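You operate a simulated robot arm through the tools that you are given. There is no shell and no other tool. Be economical: measure what you need, move in short steps, check, and stop when the job is done.

The job below is to be done with a simulated robot arm. You get a single attempt, and the scene is never put back.

## Task
Wipe plate 56, press the teal-tabbed film onto it and lay it in the teal tray.
Fine: pink cloth, then the yellow felt block; both go back.

It is judged by the outcome, as a careful person would: the job done as asked, and still so three seconds after it is handed in. It fails if anything else is knocked over, pushed out of place, dropped, spilled or broken. Flat cloth is picked up by pressing the open fingertips on it (5 to 10 N) and closing them slowly along it; thin cloth reads only 2 to 8 mm in the jaws.

## Robot
A 7-joint arm with a two-finger gripper, hanging from a carriage that runs on a rail from [-1023, -1] to [1457, 1] (x, y) and turns from -5.393 to 6.597 rad about z. Base frame: it is fixed where the carriage stands at the start and does not move with it; the origin is on the floor, on the carriage's upright axis, x ahead of it, y to its left, z up; the surface under the hand at the start is at about z = 850. Readings come in mm, rad, newtons and seconds.
With the tool pointing down near the work surface it reaches from about 440 to 800 mm from the robot's upright axis, wherever it stands. Its first joint turns from -2.496 to 2.496 rad. Places, roughly: inside of the teal tray [400, 200, 900]; yellow felt block (6x5x4 cm) [800, 300, 900]. Payload 1.37 kg.
The TCP is the grasp point between the finger pads, 16 mm short of the fingertips. In the tool frame z runs along the fingers and y along their closing line. The gripper opens to 92 mm. The gripper's body begins 74 mm behind the TCP.
Orientation is that of the tool frame in the base frame, as a unit quaternion [x, y, z, w]. With the fingers straight down and closing along the base's y, the tool's x points along the base's -x, its y along +y and its z along -z.

## Interface
- The arm moves only by the tool play_rows. Its argument "motion" is a list of rows, each a list of 7 numbers: the shift along the tool's x, y, z in units of 50 mm (1.0 is 50 mm), then the turn, a rotation vector about the tool's x, y, z in units of 4 degrees (1.0 is 4 degrees), then the finger opening in mm, from 0 to 92. In form: [[dx, dy, dz, wx, wy, wz, gripper], ...]. A call has 1 to 10 rows; each row shifts and turns the commanded pose from where the row before left it, along the tool's axes as they then stand. A call with a number of a shift or a turn outside -1 to 1 is refused whole. Each row takes 0.2 s and may step no farther than 50 mm and 0.15 rad from the row before; otherwise, or with a gripper value out of range, the whole call is refused. Where a pose cannot be reached the arm comes as near as it can. A force on the tool above 40 N (or 10 N above the force at the start of the call, whichever is more), or a blocked arm, ends the call early, and 0.2 s more pass. Each finger halts on what it meets, pressing with about 26 N; the grip force reading is that of the motor and also rises with nothing between the fingers. The clock runs only during rows and for 0.2 s after the last one: add rows that do not move to give the fingers time. It gives the time, the measured TCP pose, the force on the tool (base axes), the opening and the grip force at its end, in the units of the frame above (readings bear some noise), with the torque about the TCP (base axes, N m) and any sound that the robot's microphone picked up.
- Cameras (640 x 400 px; columns grow to the right, rows downward): "scene" is now at [263.6, 48.7, 1686.5]; the picture's right is [0.73, -0.68, 0.00], its down [-0.60, -0.64, -0.47] and it looks along [0.32, 0.35, -0.88] (base axes); focal length 253 px, centre (320, 200). "wrist" rides on the gripper at [71, 19, -111] in the tool frame; the picture's right is [-0.26, 0.97, 0.00], its down [-0.78, -0.21, -0.59] and it looks along [-0.57, -0.15, 0.81] (tool axes); focal length 280 px, centre (320, 200). There is no depth. A picture from a camera that has moved, and an enlarged one, comes with that camera's place and axes in the base frame and with its lens.
- camera(camera): a new picture of that camera. No time passes.
- move_column(by): slides the trunk up (or, below 0, down) by that many mm; the arm and the scene camera ride with it, the base frame stays. It gives what a move gives, with no picture.
- steer(legs): drives the robot by 1 to 6 legs, each [ahead, left, turn to the left] in mm, mm and rad, along the robot's own axes; the way and the turn of a leg run together, so that a leg with both is an arc; at most 1500 mm and 3.142 rad a leg. The arm and the cameras ride along, it lands a little off, and it stops where it bumps. It keeps to its track: a leg is cut to what the track allows. It gives what a move gives.
- head_to(pan, tilt): turns the head with the scene camera to pan (to the left, within 2.705 rad either way) and tilt (down, from -0.506 to 1.204), counted from straight ahead of the robot. It gives what a move gives.
- close_up(camera, box): a new picture of the part [left, top, right, bottom] of that camera's present view, enlarged. No time passes.
- close_job(): hands the job in; it is judged then, once.

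Go step by step. Nothing tells you exact positions but the pictures and the camera data: compare them with the known pose of the tool, close in by small moves and look again before you grip or let go. The budget is 120 turns and 98 pictures, counting those below and the enlarged ones. Unless the task says otherwise, let go and move clear before handing in, and close with one line.

The tools are called after ">>>" by a JSON object that holds its "api" and its "payload". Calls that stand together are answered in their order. play_rows: Moves the arm, as the interface text tells. Its arguments: {"type":"object","properties":{"motion":{"type":"array"}},"required":["motion"]} The other tools are called the same way: move_column (by) slides the trunk up or down; steer (legs) drives the base; head_to (pan, tilt) turns the head that bears the scene camera; camera (camera) takes a picture; close_up (camera, box) takes an enlarged picture of a part of a camera's view; close_job () hands the job in.

At the start:

```text
time: 0.0
position: [763.9, 231.0, 1193.8]
orientation: [0.001, 1.0, 0.0, 0.0]
contact_force: [-1.0, 0.0, -0.1]
torque: [0.02, 0.01, -0.04]
opening: 91.8
gripper_force: 0.1
trunk travel left (down, up): [-350.0, 231.0]
robot x, y, heading: [1.6, -0.0, -0.001]
head pan, tilt: [0.82, 1.077]
```

scene: 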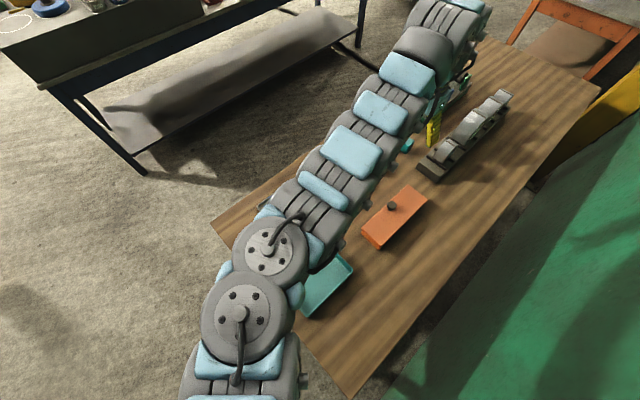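
wrist: 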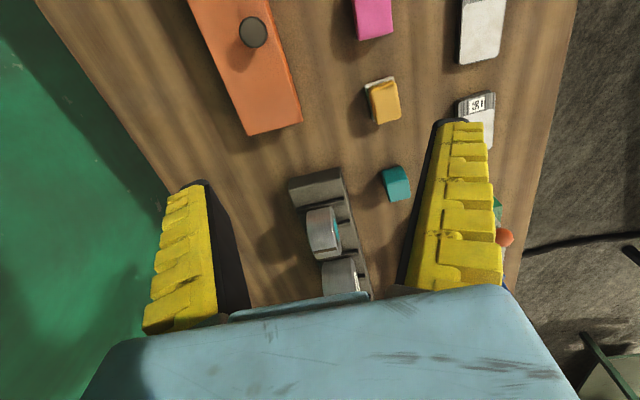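

I see a wooden table with an orange box, a pink cloth, a yellow block, a teal thing, grey plates and a grey rack. I'll look more closely before moving.

>>> {"api": "close_up", "payload": {"camera": "wrist", "box": [180, 0, 560, 240]}}

>>> {"api": "close_up", "payload": {"camera": "scene", "box": [220, 40, 540, 340]}}

```text
1.67 times, centred on (370, 120) of wrist
camera zoom: at [692.7, 250.4, 1304.3], right [0.26, 0.97, 0.0], down [0.78, -0.21, 0.59], along [0.57, -0.15, -0.81], focal length 467 px, centre (237, 333)
```

zoom: 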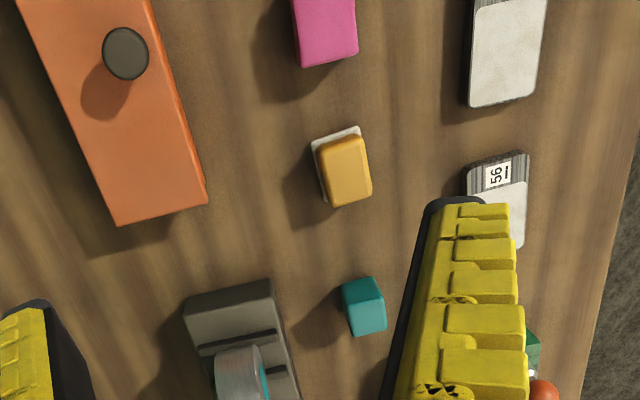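

```text
1.33 times, centred on (380, 190) of scene
camera zoom: at [263.6, 48.7, 1686.5], right [0.73, -0.68, 0.0], down [-0.6, -0.64, -0.47], along [0.32, 0.35, -0.88], focal length 337 px, centre (240, 213)
```

zoom: 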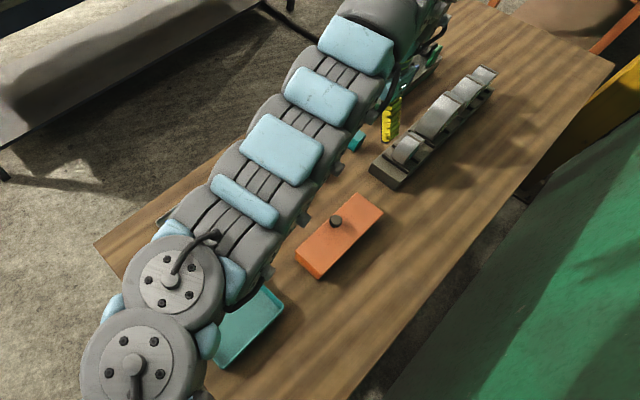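

>>> {"api": "steer", "payload": {"legs": [[-300, 0, 0]]}}

>>> {"api": "camera", "payload": {"camera": "wrist"}}

>>> {"api": "steer", "payload": {"legs": [[650, 0, 0]]}}

>>> {"api": "camera", "payload": {"camera": "wrist"}}

>>> {"api": "camera", "payload": {"camera": "scene"}}

```text
time: 2.0
position: [465.3, 232.2, 1193.3]
orientation: [-0.001, 1.0, 0.0, 0.0]
contact_force: [-0.3, -0.4, 0.4]
torque: [0.01, 0.02, 0.0]
opening: 91.9
gripper_force: 0.1
trunk travel left (down, up): [-350.0, 231.0]
robot x, y, heading: [-300.8, -2.0, 0.004]
head pan, tilt: [0.82, 1.077]
```

```text
93 pictures are left
camera wrist: at [393.1, 250.9, 1304.2], right [0.26, 0.97, 0.0], down [0.78, -0.21, 0.59], along [0.57, -0.15, -0.81], focal length 280 px, centre (320, 200)
```

wrist: 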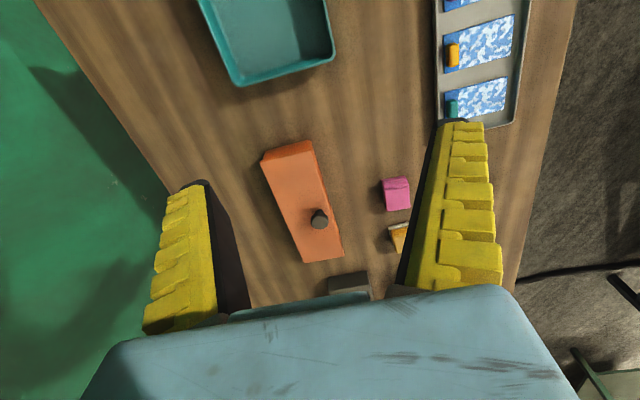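

```text
time: 5.7
position: [1112.4, 228.3, 1193.3]
orientation: [0.001, 1.0, 0.0, 0.001]
contact_force: [0.3, 1.2, -0.4]
torque: [0.0, 0.0, 0.01]
opening: 91.9
gripper_force: 0.0
trunk travel left (down, up): [-350.0, 231.0]
robot x, y, heading: [347.9, -0.8, -0.003]
head pan, tilt: [0.82, 1.077]
```

```text
92 pictures are left
camera wrist: at [1041.2, 248.7, 1304.1], right [0.26, 0.96, 0.0], down [0.78, -0.21, 0.59], along [0.57, -0.16, -0.81], focal length 280 px, centre (320, 200)
```

wrist: 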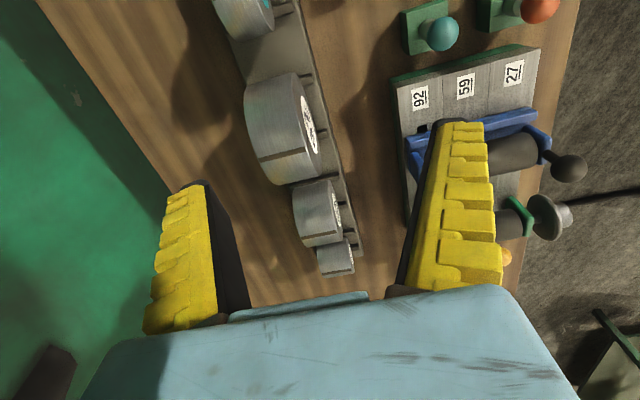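

```text
91 pictures are left
camera scene: at [611.5, 48.3, 1686.5], right [0.73, -0.68, 0.0], down [-0.6, -0.64, -0.47], along [0.32, 0.35, -0.88], focal length 253 px, centre (320, 200)
```

scene: 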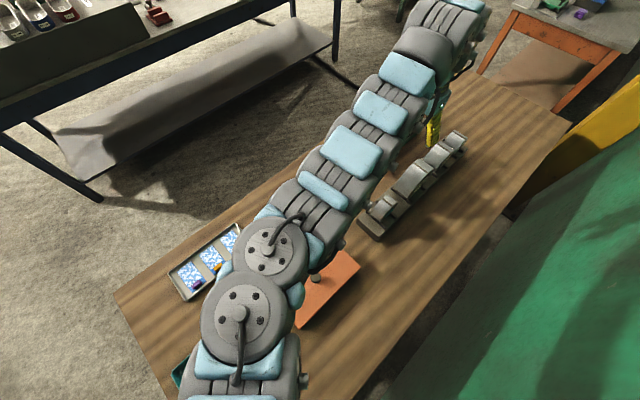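

The disc rack is a decoy; the films lie in a grey tray near [450,500], the teal tray is near [400,200], and plate 56 is near [890,460]. I'll move the wrist over the plates to look.

>>> {"api": "steer", "payload": {"legs": [[-250, 0, 0]]}}

>>> {"api": "play_rows", "payload": {"motion": [[0.4, 0.9, 0, 0, 0, 0, 92], [0.4, 0.9, 0, 0, 0, 0, 92], [0.4, 0.9, 0, 0, 0, 0, 92], [0.4, 0.9, 0, 0, 0, 0, 92], [0, 0, 0, 0, 0, 0, 92]]}}

>>> {"api": "camera", "payload": {"camera": "wrist"}}

>>> {"api": "camera", "payload": {"camera": "scene"}}

```text
time: 7.5
position: [862.4, 228.7, 1193.5]
orientation: [0.001, 1.0, 0.0, -0.001]
contact_force: [0.6, 0.0, 0.4]
torque: [0.0, 0.01, 0.0]
opening: 91.7
gripper_force: 0.1
trunk travel left (down, up): [-350.0, 231.0]
robot x, y, heading: [98.9, 0.7, -0.004]
head pan, tilt: [0.82, 1.077]
```

```text
time: 8.7
position: [782.3, 409.8, 1195.3]
orientation: [0.001, 1.0, 0.001, -0.001]
contact_force: [0.6, 0.0, 0.2]
torque: [-0.04, 0.0, 0.05]
opening: 91.8
gripper_force: 0.1
trunk travel left (down, up): [-350.0, 231.0]
robot x, y, heading: [96.6, -0.0, -0.005]
head pan, tilt: [0.82, 1.077]
```

```text
90 pictures are left
camera wrist: at [710.9, 429.9, 1304.6], right [0.26, 0.96, 0.0], down [0.78, -0.21, 0.59], along [0.57, -0.16, -0.81], focal length 280 px, centre (320, 200)
```

wrist: 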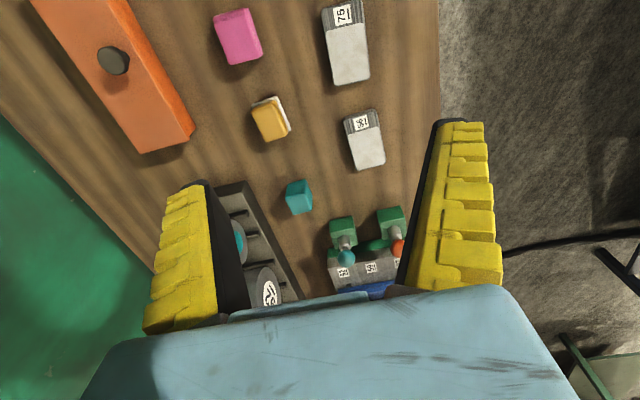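

```text
89 pictures are left
camera scene: at [361.0, 48.0, 1686.5], right [0.73, -0.68, 0.0], down [-0.6, -0.64, -0.47], along [0.32, 0.35, -0.88], focal length 253 px, centre (320, 200)
```

scene: 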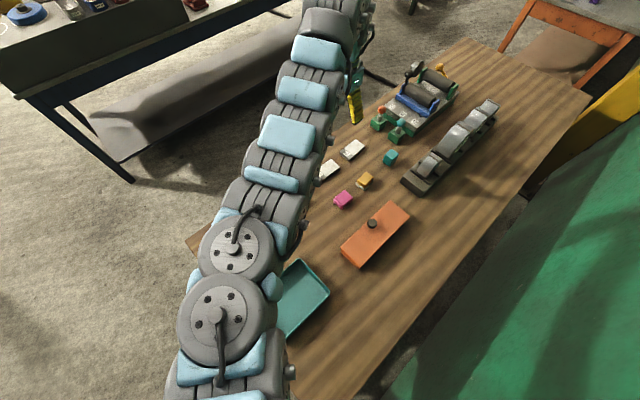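

>>> {"api": "close_up", "payload": {"camera": "wrist", "box": [180, 0, 440, 200]}}

>>> {"api": "close_up", "payload": {"camera": "scene", "box": [300, 100, 460, 220]}}

```text
2.00 times, centred on (310, 100) of wrist
camera zoom: at [710.9, 429.9, 1304.6], right [0.26, 0.96, 0.0], down [0.78, -0.21, 0.59], along [0.57, -0.16, -0.81], focal length 561 px, centre (340, 400)
```

zoom: 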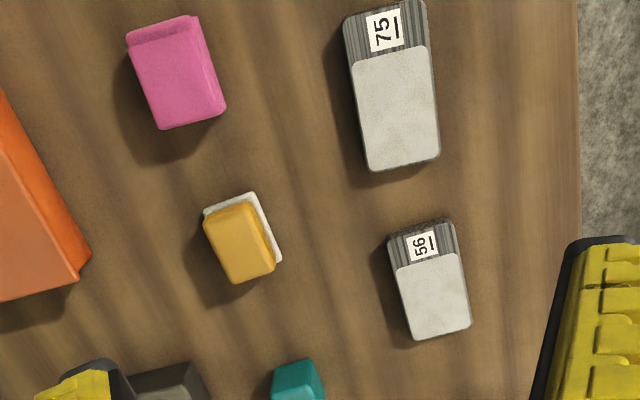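

```text
3.33 times, centred on (380, 160) of scene
camera zoom: at [361.0, 48.0, 1686.5], right [0.73, -0.68, 0.0], down [-0.6, -0.64, -0.47], along [0.32, 0.35, -0.88], focal length 844 px, centre (120, 333)
```

zoom: 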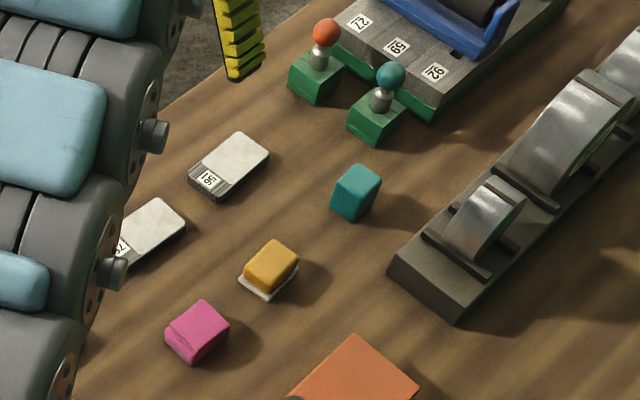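

Plate 56 lies around [923,448], long side along x with the label at the -x end; the pink cloth is near [727,315] and the yellow block near [840,314]. Next I look at the film tray.

>>> {"api": "steer", "payload": {"legs": [[-400, 0, 0]]}}

>>> {"api": "camera", "payload": {"camera": "wrist"}}

>>> {"api": "close_up", "payload": {"camera": "wrist", "box": [200, 0, 460, 200]}}

```text
time: 11.2
position: [385.0, 409.7, 1194.4]
orientation: [0.002, 1.0, -0.001, 0.0]
contact_force: [0.7, 0.3, -0.2]
torque: [0.03, -0.02, 0.02]
opening: 91.8
gripper_force: 0.1
trunk travel left (down, up): [-350.0, 231.0]
robot x, y, heading: [-300.0, 0.3, -0.006]
head pan, tilt: [0.82, 1.077]
```

```text
86 pictures are left
camera wrist: at [314.5, 429.3, 1304.6], right [0.26, 0.96, 0.0], down [0.78, -0.21, 0.59], along [0.57, -0.16, -0.81], focal length 280 px, centre (320, 200)
```

wrist: 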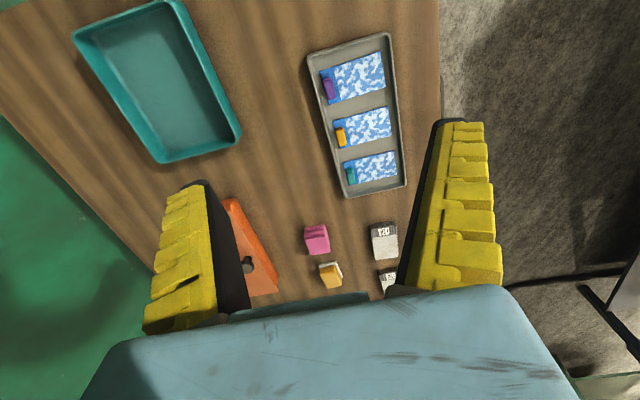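

```text
2.00 times, centred on (330, 100) of wrist
camera zoom: at [314.5, 429.3, 1304.6], right [0.26, 0.96, 0.0], down [0.78, -0.21, 0.59], along [0.57, -0.16, -0.81], focal length 561 px, centre (300, 400)
```

zoom: 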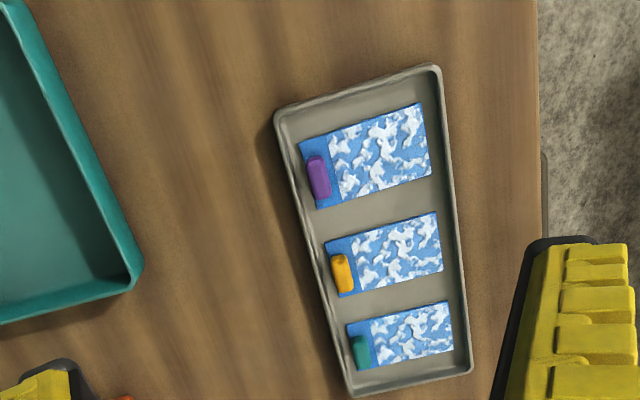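

The teal film is in the tray with its raised tab on the -y end at about [589,411]; its printed part (70x49) matches the plate's white face. I'll drive to a spot from which cloth, block, plate and film can all be reached, and go over the cloth.

>>> {"api": "steer", "payload": {"legs": [[630, 0, 0]]}}

>>> {"api": "play_rows", "payload": {"motion": [[0.85, -0.27, 0, 0, 0, 0, 92], [0.85, -0.27, 0, 0, 0, 0, 92], [0.85, -0.27, 0, 0, 0, 0, 92], [0.85, -0.27, 0, 0, 0, 0, 92], [0.85, -0.27, 0.3, 0, 0, 0, 92], [0.85, -0.27, 0.8, 0, 0, 0, 92], [0.85, -0.27, 0.8, 0, 0, 0, 92], [0, 0, 0.8, 0, 0, 0, 92], [0, 0, 0, 0, 0, 0, 92]]}}

>>> {"api": "camera", "payload": {"camera": "wrist"}}

>>> {"api": "camera", "payload": {"camera": "scene"}}

```text
time: 14.7
position: [1018.6, 408.4, 1194.0]
orientation: [0.002, 1.0, 0.0, 0.0]
contact_force: [0.2, -1.1, 0.3]
torque: [0.0, -0.01, 0.0]
opening: 91.8
gripper_force: 0.0
trunk travel left (down, up): [-350.0, 231.0]
robot x, y, heading: [331.5, 2.5, -0.008]
head pan, tilt: [0.82, 1.077]
```

```text
refused: row 6 steps farther than a row can; nothing moved
```

```text
84 pictures are left
camera wrist: at [947.7, 428.0, 1304.6], right [0.27, 0.96, 0.0], down [0.78, -0.22, 0.59], along [0.57, -0.16, -0.81], focal length 280 px, centre (320, 200)
```

wrist: 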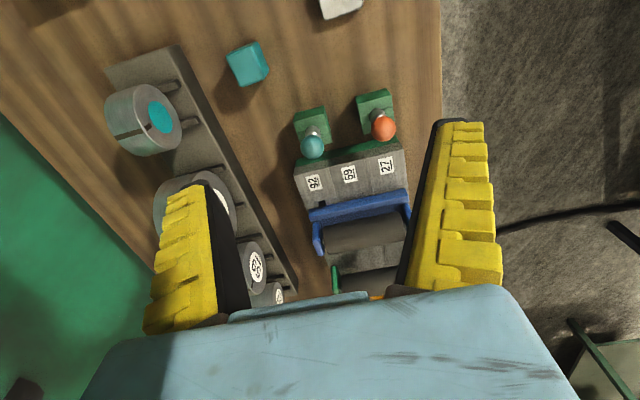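

```text
83 pictures are left
camera scene: at [596.6, 47.4, 1686.5], right [0.73, -0.69, 0.0], down [-0.6, -0.64, -0.47], along [0.33, 0.34, -0.88], focal length 253 px, centre (320, 200)
```

scene: 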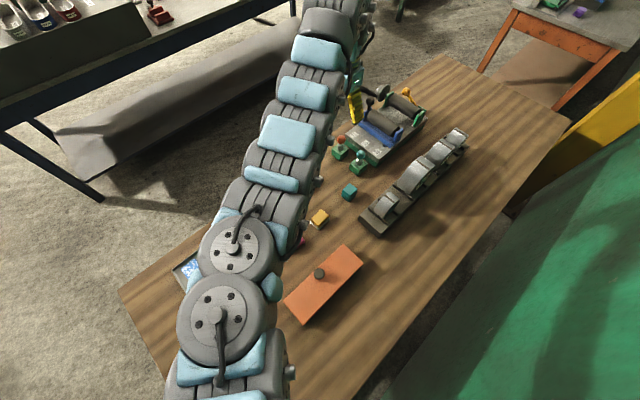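

The cloth lies behind the hand at about [727,315]; I split the approach into shorter steps.

>>> {"api": "play_rows", "payload": {"motion": [[0.85, -0.27, 0, 0, 0, 0, 92], [0.85, -0.27, 0, 0, 0, 0, 92], [0.85, -0.27, 0, 0, 0, 0, 92], [0.85, -0.27, 0, 0, 0, 0, 92], [0.85, -0.27, 0.3, 0, 0, 0, 92], [0.85, -0.27, 0.3, 0, 0, 0, 92], [0.85, -0.27, 0.3, 0, 0, 0, 92], [0, 0, 0.8, 0, 0, 0, 92], [0, 0, 0.8, 0, 0, 0, 92], [0, 0, 0, 0, 0, 0, 92]]}}

>>> {"api": "camera", "payload": {"camera": "wrist"}}

```text
time: 16.9
position: [935.4, 383.1, 1185.2]
orientation: [0.003, 1.0, 0.0, -0.001]
contact_force: [-0.1, -0.6, -0.3]
torque: [0.02, 0.01, -0.01]
opening: 91.8
gripper_force: 0.1
out of reach, approached as far as the arm can: row 3, 4, 5, 6, 7, 8, 9
trunk travel left (down, up): [-350.0, 231.0]
robot x, y, heading: [335.0, -1.9, -0.005]
head pan, tilt: [0.82, 1.077]
```

```text
82 pictures are left
camera wrist: at [862.8, 401.8, 1295.2], right [0.27, 0.96, 0.0], down [0.78, -0.22, 0.59], along [0.57, -0.16, -0.81], focal length 280 px, centre (320, 200)
```

wrist: 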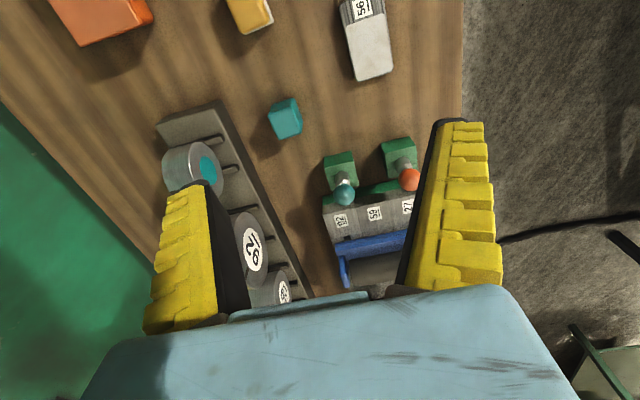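

The arm cannot pull inward this high, so I lower first over clear table, then move in.

>>> {"api": "play_rows", "payload": {"motion": [[0, 0, 0.85, 0, 0, 0, 92], [0, 0, 0.85, 0, 0, 0, 92], [0, 0, 0.85, 0, 0, 0, 92], [0, 0, 0.5, 0, 0, 0, 92], [0.9, -0.3, 0, 0, 0, 0, 92], [0.9, -0.3, 0, 0, 0, 0, 92], [0.9, -0.3, 0, 0, 0, 0, 92], [0.9, -0.3, 0, 0, 0, 0, 92], [0, 0, 0, 0, 0, 0, 92]]}}

>>> {"api": "camera", "payload": {"camera": "wrist"}}

```text
time: 18.9
position: [926.4, 395.1, 1079.0]
orientation: [0.004, 1.0, 0.0, -0.001]
contact_force: [-0.8, 0.3, -1.4]
torque: [0.02, 0.0, 0.01]
opening: 91.8
gripper_force: 0.1
out of reach, approached as far as the arm can: row 1, 2, 5, 6, 7, 8
trunk travel left (down, up): [-350.0, 231.0]
robot x, y, heading: [331.2, -7.0, -0.006]
head pan, tilt: [0.82, 1.077]
```

```text
81 pictures are left
camera wrist: at [855.2, 415.1, 1190.3], right [0.27, 0.96, 0.0], down [0.78, -0.21, 0.59], along [0.57, -0.16, -0.81], focal length 280 px, centre (320, 200)
```

wrist: 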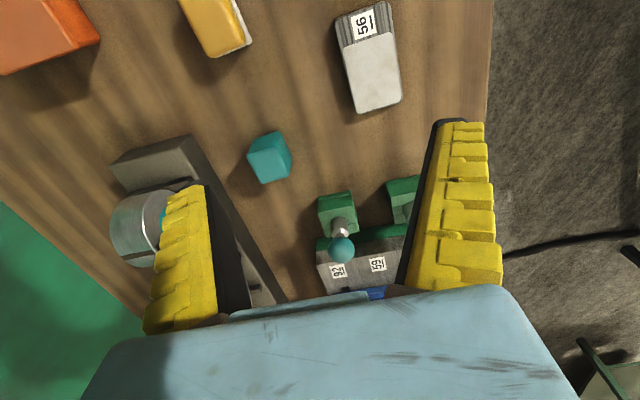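

>>> {"api": "play_rows", "payload": {"motion": [[0, 0, 0.8, 0, 0, 0, 92], [0, 0, 0.8, 0, 0, 0, 92], [0, 0, 0.8, 0, 0, 0, 92], [0.8, -0.3, 0, 0, 0, 0, 92], [0.8, -0.3, 0, 0, 0, 0, 92], [0, 0, 0, 0, 0, 0, 92]]}}

```text
time: 20.3
position: [845.9, 362.7, 960.4]
orientation: [0.002, 1.0, 0.0, 0.0]
contact_force: [0.0, -1.1, -0.6]
torque: [0.06, 0.03, -0.01]
opening: 92.2
gripper_force: 0.0
trunk travel left (down, up): [-350.0, 231.0]
robot x, y, heading: [333.0, 0.3, -0.012]
head pan, tilt: [0.82, 1.077]
```

>>> {"api": "play_rows", "payload": {"motion": [[0.9, -0.4, 0, 0, 0, 0, 92], [0.9, -0.4, 0, 0, 0, 0, 92], [0.3, 0, 0, 0, 0, 0, 92], [0, 0, 0, 0, 0, 0, 92]]}}

>>> {"api": "camera", "payload": {"camera": "wrist"}}

>>> {"api": "camera", "payload": {"camera": "scene"}}

```text
time: 21.3
position: [740.1, 325.2, 960.2]
orientation: [0.002, 1.0, 0.0, 0.0]
contact_force: [-0.5, 1.2, -0.3]
torque: [0.01, -0.01, 0.0]
opening: 91.9
gripper_force: 0.0
trunk travel left (down, up): [-350.0, 231.0]
robot x, y, heading: [334.5, 0.3, -0.01]
head pan, tilt: [0.82, 1.077]
```

```text
80 pictures are left
camera wrist: at [669.0, 345.3, 1070.4], right [0.27, 0.96, 0.0], down [0.78, -0.22, 0.59], along [0.57, -0.16, -0.81], focal length 280 px, centre (320, 200)
```

wrist: 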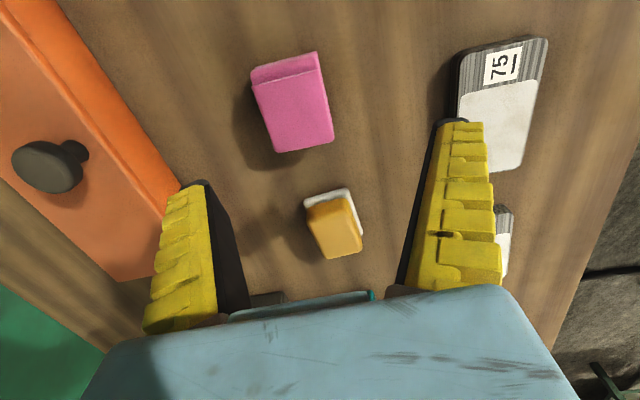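

```text
79 pictures are left
camera scene: at [596.6, 47.4, 1686.5], right [0.73, -0.69, 0.0], down [-0.6, -0.64, -0.47], along [0.33, 0.34, -0.88], focal length 253 px, centre (320, 200)
```

scene: 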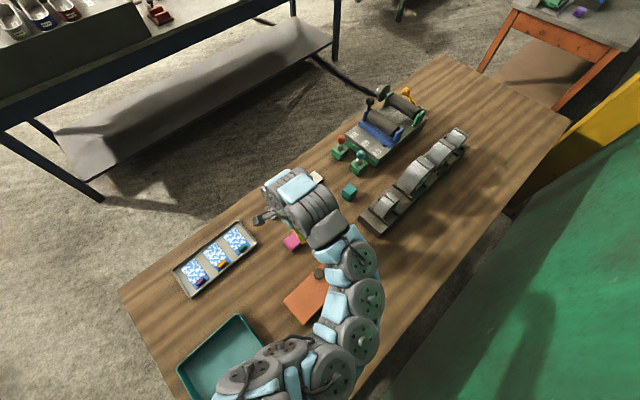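

The pink cloth is a folded pad of about 45x45 mm at [728,312], with its top near z 880. I descend partly over it and check.

>>> {"api": "play_rows", "payload": {"motion": [[0.24, -0.26, 0.3, 0, 0, 0, 80], [0, 0, 0.4, 0, 0, 0, 80], [0, 0, 0, 0, 0, 0, 80]]}}

>>> {"api": "camera", "payload": {"camera": "wrist"}}

```text
time: 22.1
position: [728.7, 312.4, 926.3]
orientation: [0.002, 1.0, 0.0, 0.0]
contact_force: [0.3, -0.3, -0.6]
torque: [-0.01, 0.03, 0.01]
opening: 81.3
gripper_force: 0.4
trunk travel left (down, up): [-350.0, 231.0]
robot x, y, heading: [331.8, 2.8, -0.007]
head pan, tilt: [0.82, 1.077]
```

```text
78 pictures are left
camera wrist: at [657.3, 332.5, 1035.5], right [0.27, 0.96, 0.0], down [0.78, -0.22, 0.59], along [0.57, -0.16, -0.81], focal length 280 px, centre (320, 200)
```

wrist: 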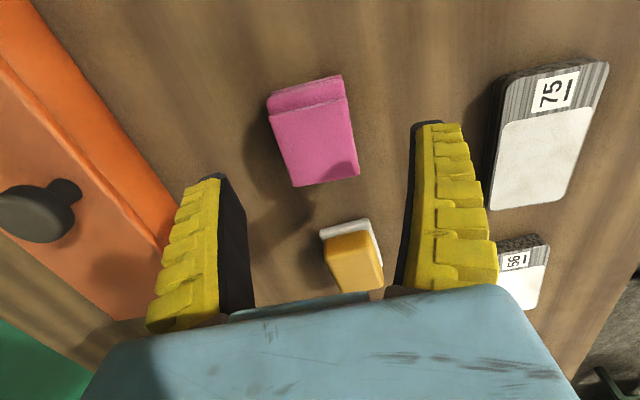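

>>> {"api": "play_rows", "payload": {"motion": [[0, -0.02, 0.4, 0, 0, 0, 80], [0, 0, 0.4, 0, 0, 0, 80], [0, 0, 0.1, 0, 0, 0, 80], [0, 0, 0, 0, 0, 0, 80]]}}

>>> {"api": "camera", "payload": {"camera": "wrist"}}

```text
time: 23.1
position: [729.2, 312.2, 879.8]
orientation: [0.002, 1.0, -0.001, 0.0]
contact_force: [0.1, -0.1, -0.5]
torque: [-0.02, -0.02, 0.02]
opening: 81.4
gripper_force: 0.6
trunk travel left (down, up): [-350.0, 231.0]
robot x, y, heading: [332.9, 3.7, -0.006]
head pan, tilt: [0.82, 1.077]
```

```text
77 pictures are left
camera wrist: at [657.0, 331.3, 990.3], right [0.27, 0.96, 0.0], down [0.78, -0.22, 0.59], along [0.57, -0.16, -0.81], focal length 280 px, centre (320, 200)
```

wrist: 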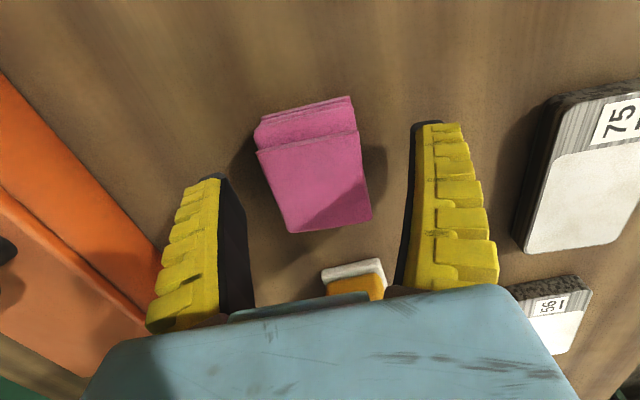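

>>> {"api": "play_rows", "payload": {"motion": [[0, 0, 0, 0, 0, 0, 60], [0, 0, 0, 0, 0, 0, 45], [0, 0, 0, 0, 0, 0, 30], [0, 0, 0, 0, 0, 0, 25], [0, 0, 0, 0, 0, 0, 25]]}}

>>> {"api": "camera", "payload": {"camera": "wrist"}}

```text
time: 24.3
position: [728.9, 311.8, 880.5]
orientation: [0.002, 1.0, 0.0, -0.001]
contact_force: [-2.2, -2.1, 14.3]
torque: [-0.04, 0.06, -0.09]
opening: 41.6
gripper_force: 26.6
trunk travel left (down, up): [-350.0, 231.0]
robot x, y, heading: [336.6, 1.9, -0.002]
head pan, tilt: [0.82, 1.077]
```

```text
76 pictures are left
camera wrist: at [657.1, 331.4, 990.7], right [0.27, 0.96, 0.0], down [0.78, -0.22, 0.59], along [0.57, -0.16, -0.81], focal length 280 px, centre (320, 200)
```

wrist: 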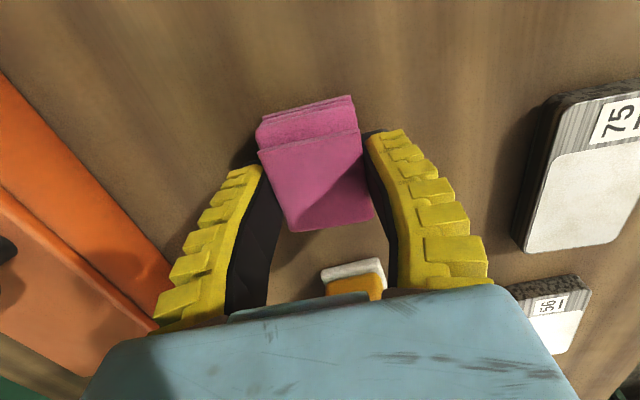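

The cloth is held at 41.6 mm opening. I lift it and carry it above the plate.

>>> {"api": "play_rows", "payload": {"motion": [[0, 0, -0.5, 0, 0, 0, 25], [0, 0, -0.8, 0, 0, 0, 25], [0, 0, -0.4, 0, 0, 0, 25], [-0.6, 0.4, 0, 0, 0, 0, 25], [-0.7, 0.46, 0, 0, 0, 0, 25], [-0.7, 0.46, 0, 0, 0, 0, 25], [-0.7, 0.46, 0, 0, 0, 0, 25], [-0.7, 0.46, 0, 0, 0, 0, 25], [-0.7, 0.46, 0, 0, 0, 0, 25], [0, 0, 0, 0, 0, 0, 25]]}}

>>> {"api": "camera", "payload": {"camera": "wrist"}}

>>> {"api": "camera", "payload": {"camera": "scene"}}

```text
time: 26.5
position: [934.5, 445.6, 964.4]
orientation: [0.003, 1.0, 0.0, 0.0]
contact_force: [-0.3, 0.3, -0.7]
torque: [-0.02, -0.01, 0.0]
opening: 40.5
gripper_force: 26.0
trunk travel left (down, up): [-350.0, 231.0]
robot x, y, heading: [330.1, -2.2, -0.005]
head pan, tilt: [0.82, 1.077]
```

```text
75 pictures are left
camera wrist: at [864.4, 465.6, 1074.9], right [0.27, 0.96, 0.0], down [0.78, -0.21, 0.59], along [0.57, -0.16, -0.81], focal length 280 px, centre (320, 200)
```

wrist: 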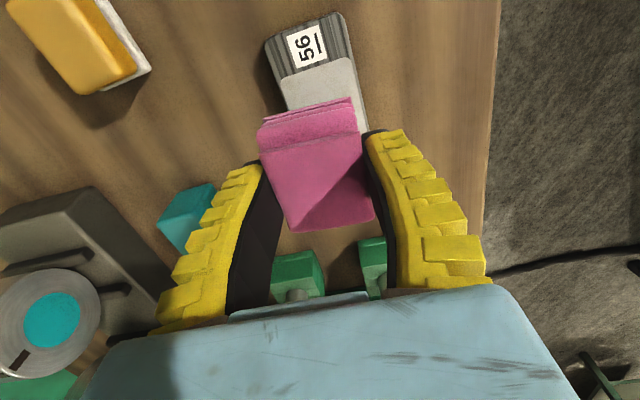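

```text
74 pictures are left
camera scene: at [596.6, 47.4, 1686.5], right [0.73, -0.69, 0.0], down [-0.6, -0.64, -0.47], along [0.33, 0.34, -0.88], focal length 253 px, centre (320, 200)
```

scene: 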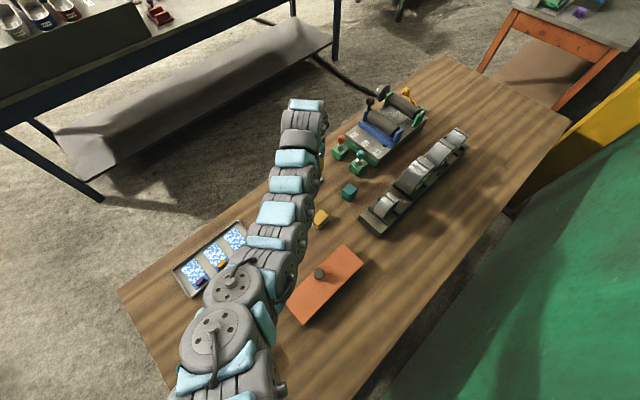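

The cloth is above the white face (x 902–972, y 423–475). I lower until it touches.

>>> {"api": "play_rows", "payload": {"motion": [[0, 0.06, 0.5, 0, 0, 0, 25], [0, 0, 0.5, 0, 0, 0, 25], [0, 0, 0.08, 0, 0, 0, 25], [0, 0, 0, 0, 0, 0, 25]]}}

>>> {"api": "camera", "payload": {"camera": "wrist"}}

```text
time: 27.5
position: [934.1, 448.4, 911.7]
orientation: [0.002, 1.0, 0.0, 0.001]
contact_force: [-0.4, 0.6, -0.1]
torque: [-0.01, 0.02, -0.02]
opening: 40.9
gripper_force: 25.8
trunk travel left (down, up): [-350.0, 231.0]
robot x, y, heading: [329.4, 0.5, -0.007]
head pan, tilt: [0.82, 1.077]
```

```text
73 pictures are left
camera wrist: at [863.7, 467.8, 1021.3], right [0.27, 0.96, 0.0], down [0.78, -0.22, 0.59], along [0.57, -0.16, -0.81], focal length 280 px, centre (320, 200)
```

wrist: 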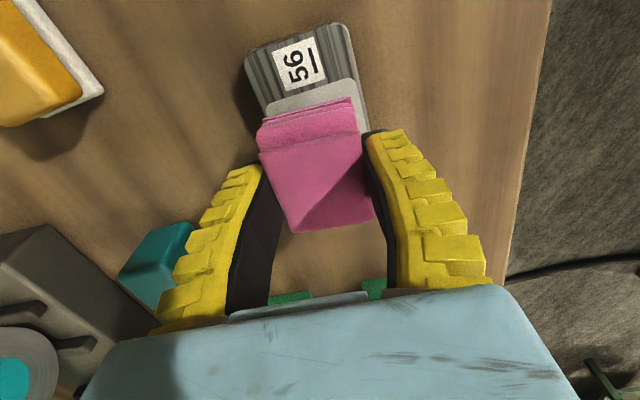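

>>> {"api": "play_rows", "payload": {"motion": [[0, 0, 0.08, 0, 0, 0, 25], [0, 0, 0.08, 0, 0, 0, 25], [0, 0, 0, 0, 0, 0, 25]]}}

```text
time: 28.3
position: [934.8, 447.5, 903.7]
orientation: [0.002, 1.0, 0.0, 0.001]
contact_force: [0.5, -0.1, -0.7]
torque: [-0.02, -0.02, -0.03]
opening: 40.4
gripper_force: 25.8
trunk travel left (down, up): [-350.0, 231.0]
robot x, y, heading: [333.6, 0.0, -0.01]
head pan, tilt: [0.82, 1.077]
```

>>> {"api": "play_rows", "payload": {"motion": [[0, 0, 0.06, 0, 0, 0, 25], [0, 0, 0.06, 0, 0, 0, 25], [0, 0, 0, 0, 0, 0, 25]]}}

```text
time: 29.1
position: [935.5, 447.4, 896.5]
orientation: [0.002, 1.0, 0.0, 0.0]
contact_force: [0.0, -0.2, -1.3]
torque: [-0.04, 0.0, 0.0]
opening: 40.6
gripper_force: 25.9
trunk travel left (down, up): [-350.0, 231.0]
robot x, y, heading: [332.6, 0.9, -0.004]
head pan, tilt: [0.82, 1.077]
```

>>> {"api": "play_rows", "payload": {"motion": [[0, 0, 0.06, 0, 0, 0, 25], [0, 0, 0, 0, 0, 0, 25]]}}

```text
time: 29.7
position: [936.0, 448.4, 894.6]
orientation: [0.002, 1.0, 0.0, 0.001]
contact_force: [-6.6, -5.3, 18.1]
torque: [-0.16, 0.13, -0.05]
opening: 42.0
gripper_force: 25.7
trunk travel left (down, up): [-350.0, 231.0]
robot x, y, heading: [332.5, -1.4, -0.009]
head pan, tilt: [0.82, 1.077]
```

Contact at about z 895 with 18 N, so the plate top is near z 865. I ease off slightly and wipe a serpentine over the face.

>>> {"api": "play_rows", "payload": {"motion": [[0, 0, -0.015, 0, 0, 0, 25], [0.15, -0.1, 0, 0, 0, 0, 25], [0.15, -0.1, 0, 0, 0, 0, 25], [-0.3, 0, 0, 0, 0, 0, 25], [-0.3, 0, 0, 0, 0, 0, 25]]}}

>>> {"api": "camera", "payload": {"camera": "wrist"}}

```text
time: 30.9
position: [949.7, 437.9, 895.2]
orientation: [0.002, 1.0, -0.001, 0.0]
contact_force: [-0.4, -0.2, 9.2]
torque: [-0.01, -0.05, 0.03]
opening: 41.3
gripper_force: 25.7
trunk travel left (down, up): [-350.0, 231.0]
robot x, y, heading: [333.7, 2.9, -0.006]
head pan, tilt: [0.82, 1.077]
```

```text
72 pictures are left
camera wrist: at [878.8, 457.9, 1005.5], right [0.27, 0.96, 0.0], down [0.78, -0.22, 0.59], along [0.57, -0.16, -0.81], focal length 280 px, centre (320, 200)
```

wrist: 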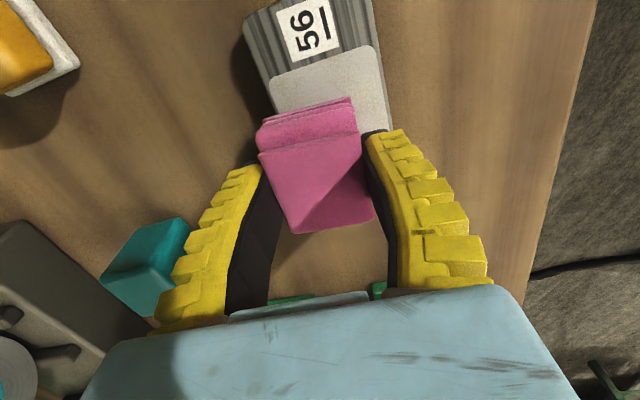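

The plate has not moved and the force is 9 N. I continue the serpentine over the whole face, twice.

>>> {"api": "play_rows", "payload": {"motion": [[-0.1, 0.0, 0, 0, 0, 0, 25], [0, 0.22, 0, 0, 0, 0, 25], [0.3, 0, 0, 0, 0, 0, 25], [0.35, 0, 0, 0, 0, 0, 25], [0, 0.24, 0, 0, 0, 0, 25], [-0.3, 0, 0, 0, 0, 0, 25], [-0.35, 0, 0, 0, 0, 0, 25], [0, -0.46, 0, 0, 0, 0, 25], [0.3, 0, 0, 0, 0, 0, 25], [0.35, 0, 0, 0, 0, 0, 25]]}}

>>> {"api": "play_rows", "payload": {"motion": [[0, 0.23, 0, 0, 0, 0, 25], [-0.3, 0, 0, 0, 0, 0, 25], [-0.35, 0, 0, 0, 0, 0, 25], [0, 0.23, 0, 0, 0, 0, 25], [0.3, 0, 0, 0, 0, 0, 25], [0.35, 0, 0, 0, 0, 0, 25]]}}

>>> {"api": "play_rows", "payload": {"motion": [[0, 0, -0.5, 0, 0, 0, 25], [0.9, 0, -0.4, 0, 0, 0, 25], [0.9, 0, 0, 0, 0, 0, 25], [0, 0, 0, 0, 0, 0, 25]]}}

>>> {"api": "camera", "payload": {"camera": "wrist"}}

```text
time: 33.1
position: [922.1, 439.4, 894.9]
orientation: [0.003, 1.0, 0.0, -0.001]
contact_force: [-1.1, -0.9, 3.9]
torque: [-0.01, -0.05, -0.01]
opening: 40.9
gripper_force: 26.2
trunk travel left (down, up): [-350.0, 231.0]
robot x, y, heading: [334.1, -1.8, -0.011]
head pan, tilt: [0.82, 1.077]
```

```text
time: 34.5
position: [922.5, 461.4, 896.5]
orientation: [0.003, 1.0, 0.001, 0.0]
contact_force: [1.7, 0.7, 3.3]
torque: [0.08, -0.15, 0.05]
opening: 40.5
gripper_force: 26.0
trunk travel left (down, up): [-350.0, 231.0]
robot x, y, heading: [330.3, 1.9, -0.008]
head pan, tilt: [0.82, 1.077]
```

```text
time: 35.5
position: [832.0, 462.9, 939.5]
orientation: [0.003, 1.0, 0.001, 0.0]
contact_force: [-0.9, 0.3, -0.6]
torque: [-0.04, -0.04, 0.01]
opening: 40.4
gripper_force: 25.7
trunk travel left (down, up): [-350.0, 231.0]
robot x, y, heading: [331.8, 0.3, -0.011]
head pan, tilt: [0.82, 1.077]
```

```text
71 pictures are left
camera wrist: at [760.9, 482.3, 1049.8], right [0.27, 0.96, 0.0], down [0.78, -0.22, 0.59], along [0.57, -0.16, -0.81], focal length 280 px, centre (320, 200)
```

wrist: 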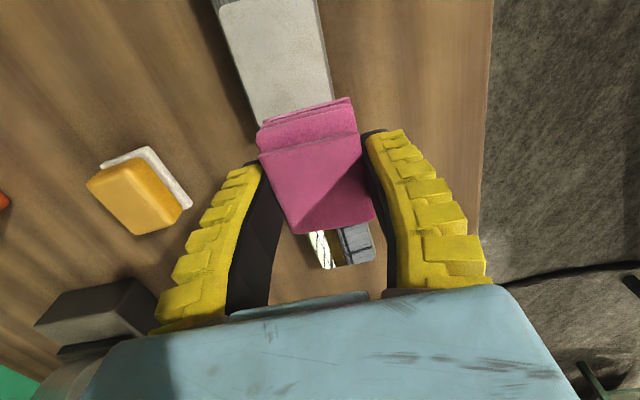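

>>> {"api": "close_up", "payload": {"camera": "wrist", "box": [270, 210, 400, 290]}}

>>> {"api": "play_rows", "payload": {"motion": [[0.6, -0.7, 0, 0, 0, 0, 25], [0.6, -0.7, 0, 0, 0, 0, 25], [0, -0.4, 0, 0, 0, 0, 25], [0, 0, 0, 0, 0, 0, 25]]}}

>>> {"api": "camera", "payload": {"camera": "wrist"}}

>>> {"api": "close_up", "payload": {"camera": "wrist", "box": [380, 100, 560, 220]}}

```text
4.92 times, centred on (335, 250) of wrist
camera zoom: at [760.9, 482.3, 1049.8], right [0.27, 0.96, 0.0], down [0.78, -0.22, 0.59], along [0.57, -0.16, -0.81], focal length 1380 px, centre (246, -46)
```

zoom: 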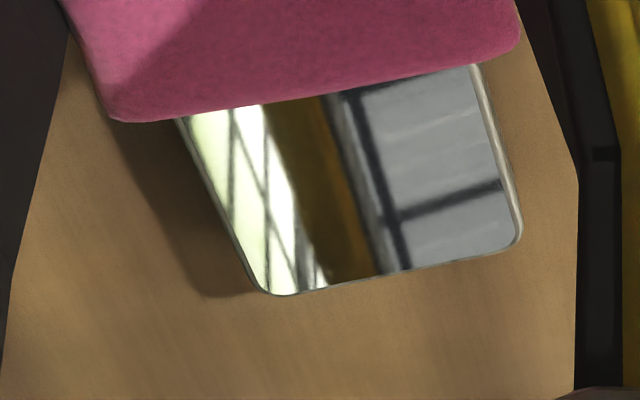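

```text
time: 36.5
position: [771.2, 372.8, 937.9]
orientation: [0.003, 1.0, 0.0, 0.001]
contact_force: [1.1, 0.6, 0.0]
torque: [-0.04, -0.02, -0.02]
opening: 40.3
gripper_force: 25.7
trunk travel left (down, up): [-350.0, 231.0]
robot x, y, heading: [332.9, 0.7, -0.008]
head pan, tilt: [0.82, 1.077]
```

```text
69 pictures are left
camera wrist: at [700.4, 392.1, 1049.0], right [0.27, 0.96, 0.0], down [0.78, -0.22, 0.59], along [0.57, -0.16, -0.81], focal length 280 px, centre (320, 200)
```

wrist: 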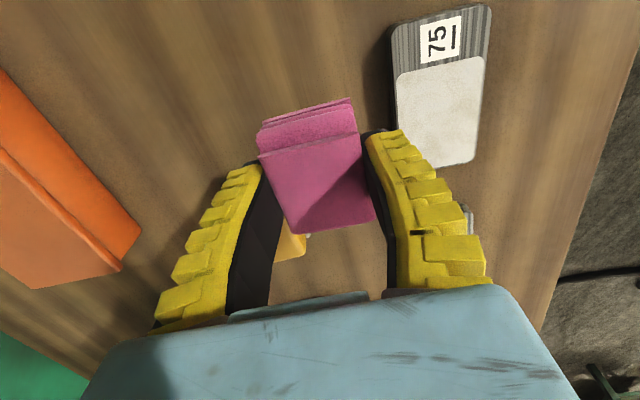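

```text
3.33 times, centred on (470, 160) of wrist
camera zoom: at [700.4, 392.1, 1049.0], right [0.27, 0.96, 0.0], down [0.78, -0.22, 0.59], along [0.57, -0.16, -0.81], focal length 935 px, centre (-180, 333)
```

zoom: 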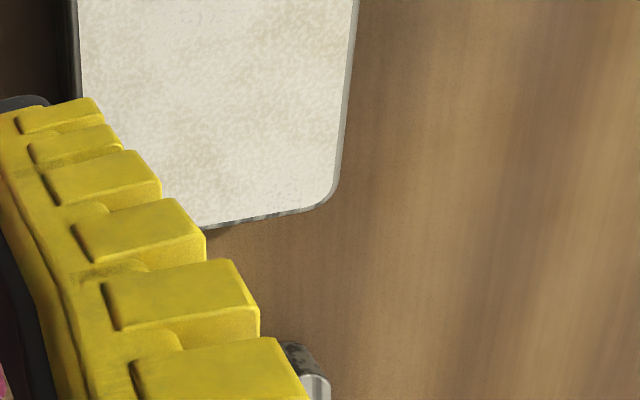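

The wiped face now mirrors. I check the whole face for residue from the side.

>>> {"api": "play_rows", "payload": {"motion": [[-0.5, -0.2, -0.5, 0, 0, 0, 25], [-0.7, -0.15, -0.4, 0, 0, 0, 25], [-0.7, -0.15, 0, 0, 0, 0, 25], [-0.7, 0, 0, 0, 0, 0, 25], [0, 0, 0, 0, 0, 0, 25]]}}

>>> {"api": "camera", "payload": {"camera": "wrist"}}

>>> {"api": "close_up", "payload": {"camera": "wrist", "box": [370, 60, 530, 180]}}

```text
time: 37.7
position: [902.3, 345.2, 984.0]
orientation: [0.003, 1.0, 0.0, 0.001]
contact_force: [-0.3, 0.6, -0.9]
torque: [0.0, 0.02, 0.03]
opening: 40.5
gripper_force: 26.2
trunk travel left (down, up): [-350.0, 231.0]
robot x, y, heading: [333.4, -1.9, -0.006]
head pan, tilt: [0.82, 1.077]
```

```text
67 pictures are left
camera wrist: at [830.4, 365.6, 1094.2], right [0.27, 0.96, 0.0], down [0.78, -0.22, 0.59], along [0.57, -0.16, -0.81], focal length 280 px, centre (320, 200)
```

wrist: 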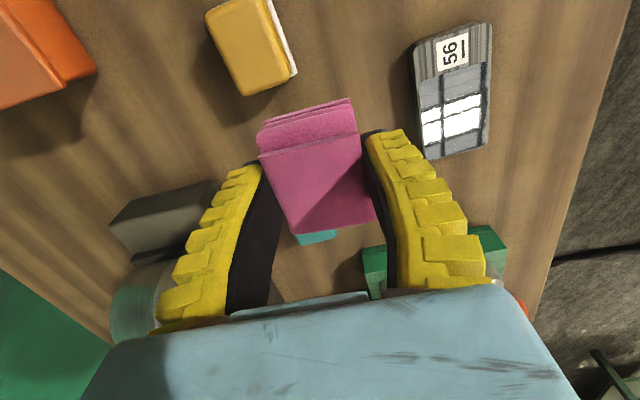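

```text
3.33 times, centred on (450, 120) of wrist
camera zoom: at [830.4, 365.6, 1094.2], right [0.27, 0.96, 0.0], down [0.78, -0.22, 0.59], along [0.57, -0.16, -0.81], focal length 935 px, centre (-113, 467)
```

zoom: 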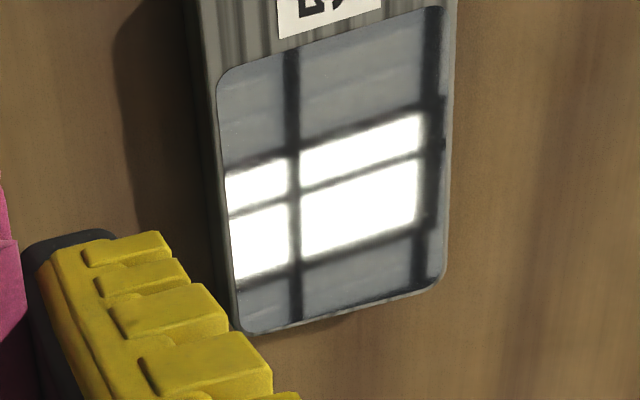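

The face is fully clean. I put the cloth back where it was, [729,312].

>>> {"api": "play_rows", "payload": {"motion": [[0, 0, 0.48, 0, 0, 0, 25], [0.7, -0.13, 0, 0, 0, 0, 25], [0.7, -0.13, 0, 0, 0, 0, 25], [0.7, -0.13, 0, 0, 0, 0, 25], [0.7, -0.13, 0, 0, 0, 0, 25], [0.66, -0.14, 0, 0, 0, 0, 25], [0, 0, 0.6, 0, 0, 0, 25], [0, 0, 0.6, 0, 0, 0, 25], [0, 0, 0, 0, 0, 0, 25]]}}

>>> {"api": "camera", "payload": {"camera": "wrist"}}

```text
time: 39.7
position: [727.1, 313.4, 899.8]
orientation: [0.003, 1.0, 0.0, -0.001]
contact_force: [-0.1, -0.9, -0.5]
torque: [0.0, -0.01, -0.03]
opening: 40.8
gripper_force: 26.0
trunk travel left (down, up): [-350.0, 231.0]
robot x, y, heading: [336.0, 3.4, -0.008]
head pan, tilt: [0.82, 1.077]
```

```text
65 pictures are left
camera wrist: at [656.6, 334.0, 1010.8], right [0.27, 0.96, 0.0], down [0.78, -0.22, 0.59], along [0.57, -0.16, -0.81], focal length 280 px, centre (320, 200)
```

wrist: 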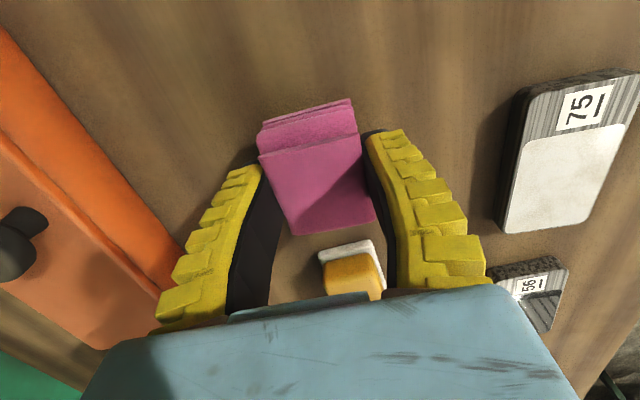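

>>> {"api": "play_rows", "payload": {"motion": [[-0.03, -0.03, 0.2, 0, 0, 0, 25], [0, 0, 0.17, 0, 0, 0, 25], [0, 0, 0, 0, 0, 0, 25]]}}

```text
time: 40.5
position: [730.4, 313.4, 881.9]
orientation: [0.003, 1.0, 0.0, 0.0]
contact_force: [-0.3, -1.2, -0.8]
torque: [-0.04, 0.0, 0.0]
opening: 40.6
gripper_force: 25.5
trunk travel left (down, up): [-350.0, 231.0]
robot x, y, heading: [332.6, 0.5, -0.008]
head pan, tilt: [0.82, 1.077]
```

>>> {"api": "play_rows", "payload": {"motion": [[0.02, -0.02, 0.03, 0, 0, 0, 25], [0, 0, 0, 0, 0, 0, 44], [0, 0, 0, 0, 0, 0, 60], [0, 0, 0, 0, 0, 0, 78], [0, 0, 0, 0, 0, 0, 78], [0, 0, -0.6, 0, 0, 0, 78], [0, 0, -0.9, 0, 0, 0, 78], [0, 0, 0, 0, 0, 0, 78]]}}

>>> {"api": "camera", "payload": {"camera": "wrist"}}

```text
time: 42.3
position: [727.9, 312.2, 954.9]
orientation: [0.003, 1.0, 0.0, 0.0]
contact_force: [0.5, 0.6, -0.4]
torque: [-0.01, 0.01, 0.0]
opening: 79.5
gripper_force: 1.6
trunk travel left (down, up): [-350.0, 231.0]
robot x, y, heading: [331.6, 1.1, -0.006]
head pan, tilt: [0.82, 1.077]
```

```text
64 pictures are left
camera wrist: at [656.9, 332.1, 1065.6], right [0.27, 0.96, 0.0], down [0.78, -0.22, 0.59], along [0.57, -0.16, -0.81], focal length 280 px, centre (320, 200)
```

wrist: 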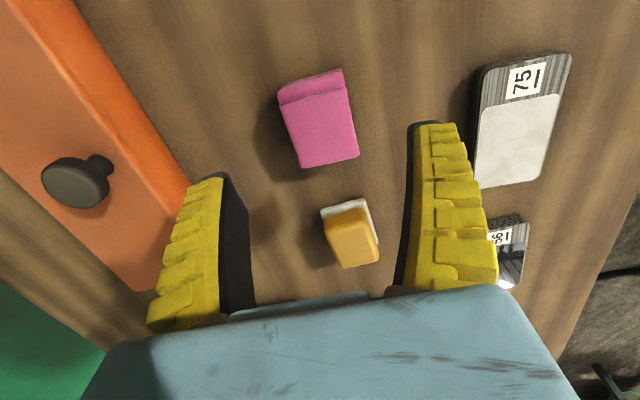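

The cloth is back in its place. Next, the film: I shift the robot a little and go over the teal tab to look.

>>> {"api": "steer", "payload": {"legs": [[-40, 0, 0]]}}

>>> {"api": "play_rows", "payload": {"motion": [[0.5, 0.5, 0, 0, 0, 0, 60], [0.5, 0.5, 0, 0, 0, 0, 60], [0.5, 0.5, 0, 0, 0, 0, 60], [0.3, 0.4, 0, 0, 0, 0, 60], [0, 0, 0, 0, 0, 0, 60]]}}

>>> {"api": "camera", "payload": {"camera": "wrist"}}

```text
time: 43.2
position: [689.1, 311.6, 955.3]
orientation: [0.002, 1.0, 0.0, 0.0]
contact_force: [0.1, 0.1, -0.4]
torque: [0.0, 0.0, -0.01]
opening: 79.3
gripper_force: 1.1
trunk travel left (down, up): [-350.0, 231.0]
robot x, y, heading: [294.1, -5.4, -0.008]
head pan, tilt: [0.82, 1.077]
```

```text
time: 44.4
position: [599.6, 407.5, 954.8]
orientation: [0.003, 1.0, 0.0, 0.0]
contact_force: [0.2, -0.5, 0.5]
torque: [-0.02, 0.0, -0.01]
opening: 62.5
gripper_force: 1.3
trunk travel left (down, up): [-350.0, 231.0]
robot x, y, heading: [290.9, -1.3, -0.008]
head pan, tilt: [0.82, 1.077]
```

```text
63 pictures are left
camera wrist: at [526.9, 428.0, 1065.1], right [0.27, 0.96, 0.0], down [0.78, -0.22, 0.59], along [0.57, -0.16, -0.81], focal length 280 px, centre (320, 200)
```

wrist: 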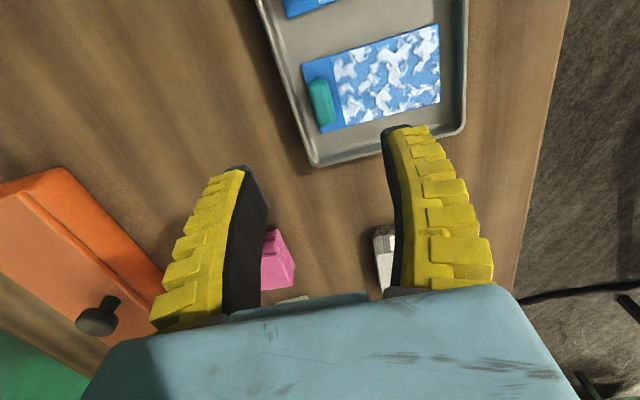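

>>> {"api": "close_up", "payload": {"camera": "wrist", "box": [280, 10, 470, 170]}}

```text
2.50 times, centred on (375, 90) of wrist
camera zoom: at [526.9, 428.0, 1065.1], right [0.27, 0.96, 0.0], down [0.78, -0.22, 0.59], along [0.57, -0.16, -0.81], focal length 701 px, centre (182, 475)
```

zoom: 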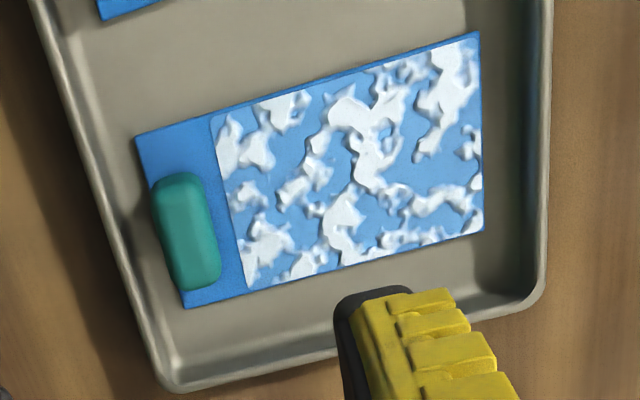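

The teal film spans x 561–612, y 405–497, and its tab is centred at [588,412.5], about 13 mm wide in y. I narrow the fingers and come down over the tab.

>>> {"api": "play_rows", "payload": {"motion": [[0.23, 0.12, 0.1, 0, 0, 0, 40], [0, 0, 0.5, 0, 0, 0, 21], [0, 0, 0.5, 0, 0, 0, 21], [0, 0, 0, 0, 0, 0, 21], [0, 0, 0, 0, 0, 0, 21]]}}

>>> {"api": "camera", "payload": {"camera": "wrist"}}

>>> {"api": "camera", "payload": {"camera": "scene"}}

```text
time: 45.6
position: [586.2, 414.4, 900.9]
orientation: [0.003, 1.0, 0.0, 0.0]
contact_force: [-0.5, 0.2, -0.1]
torque: [-0.01, -0.01, 0.04]
opening: 25.1
gripper_force: 3.1
trunk travel left (down, up): [-350.0, 231.0]
robot x, y, heading: [288.9, -2.4, -0.01]
head pan, tilt: [0.82, 1.077]
```

```text
61 pictures are left
camera wrist: at [515.6, 433.8, 1010.4], right [0.27, 0.96, 0.0], down [0.78, -0.22, 0.59], along [0.57, -0.16, -0.81], focal length 280 px, centre (320, 200)
```

wrist: 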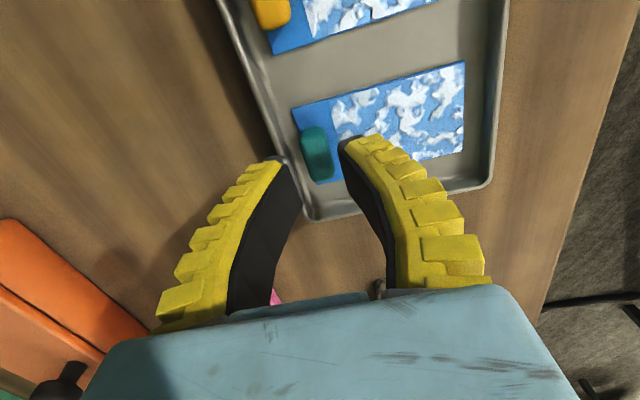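

```text
60 pictures are left
camera scene: at [556.6, 47.3, 1686.5], right [0.73, -0.69, 0.0], down [-0.6, -0.64, -0.47], along [0.33, 0.34, -0.88], focal length 253 px, centre (320, 200)
```

scene: 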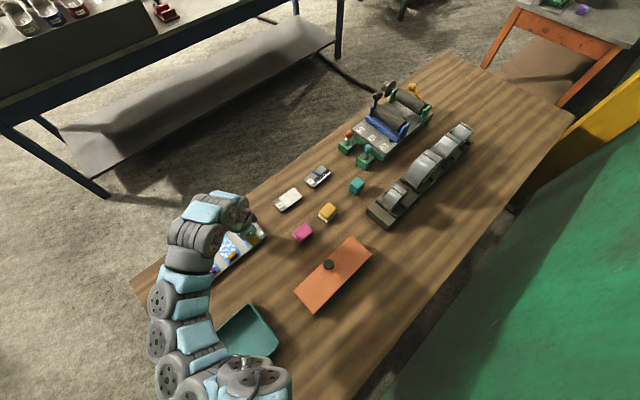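

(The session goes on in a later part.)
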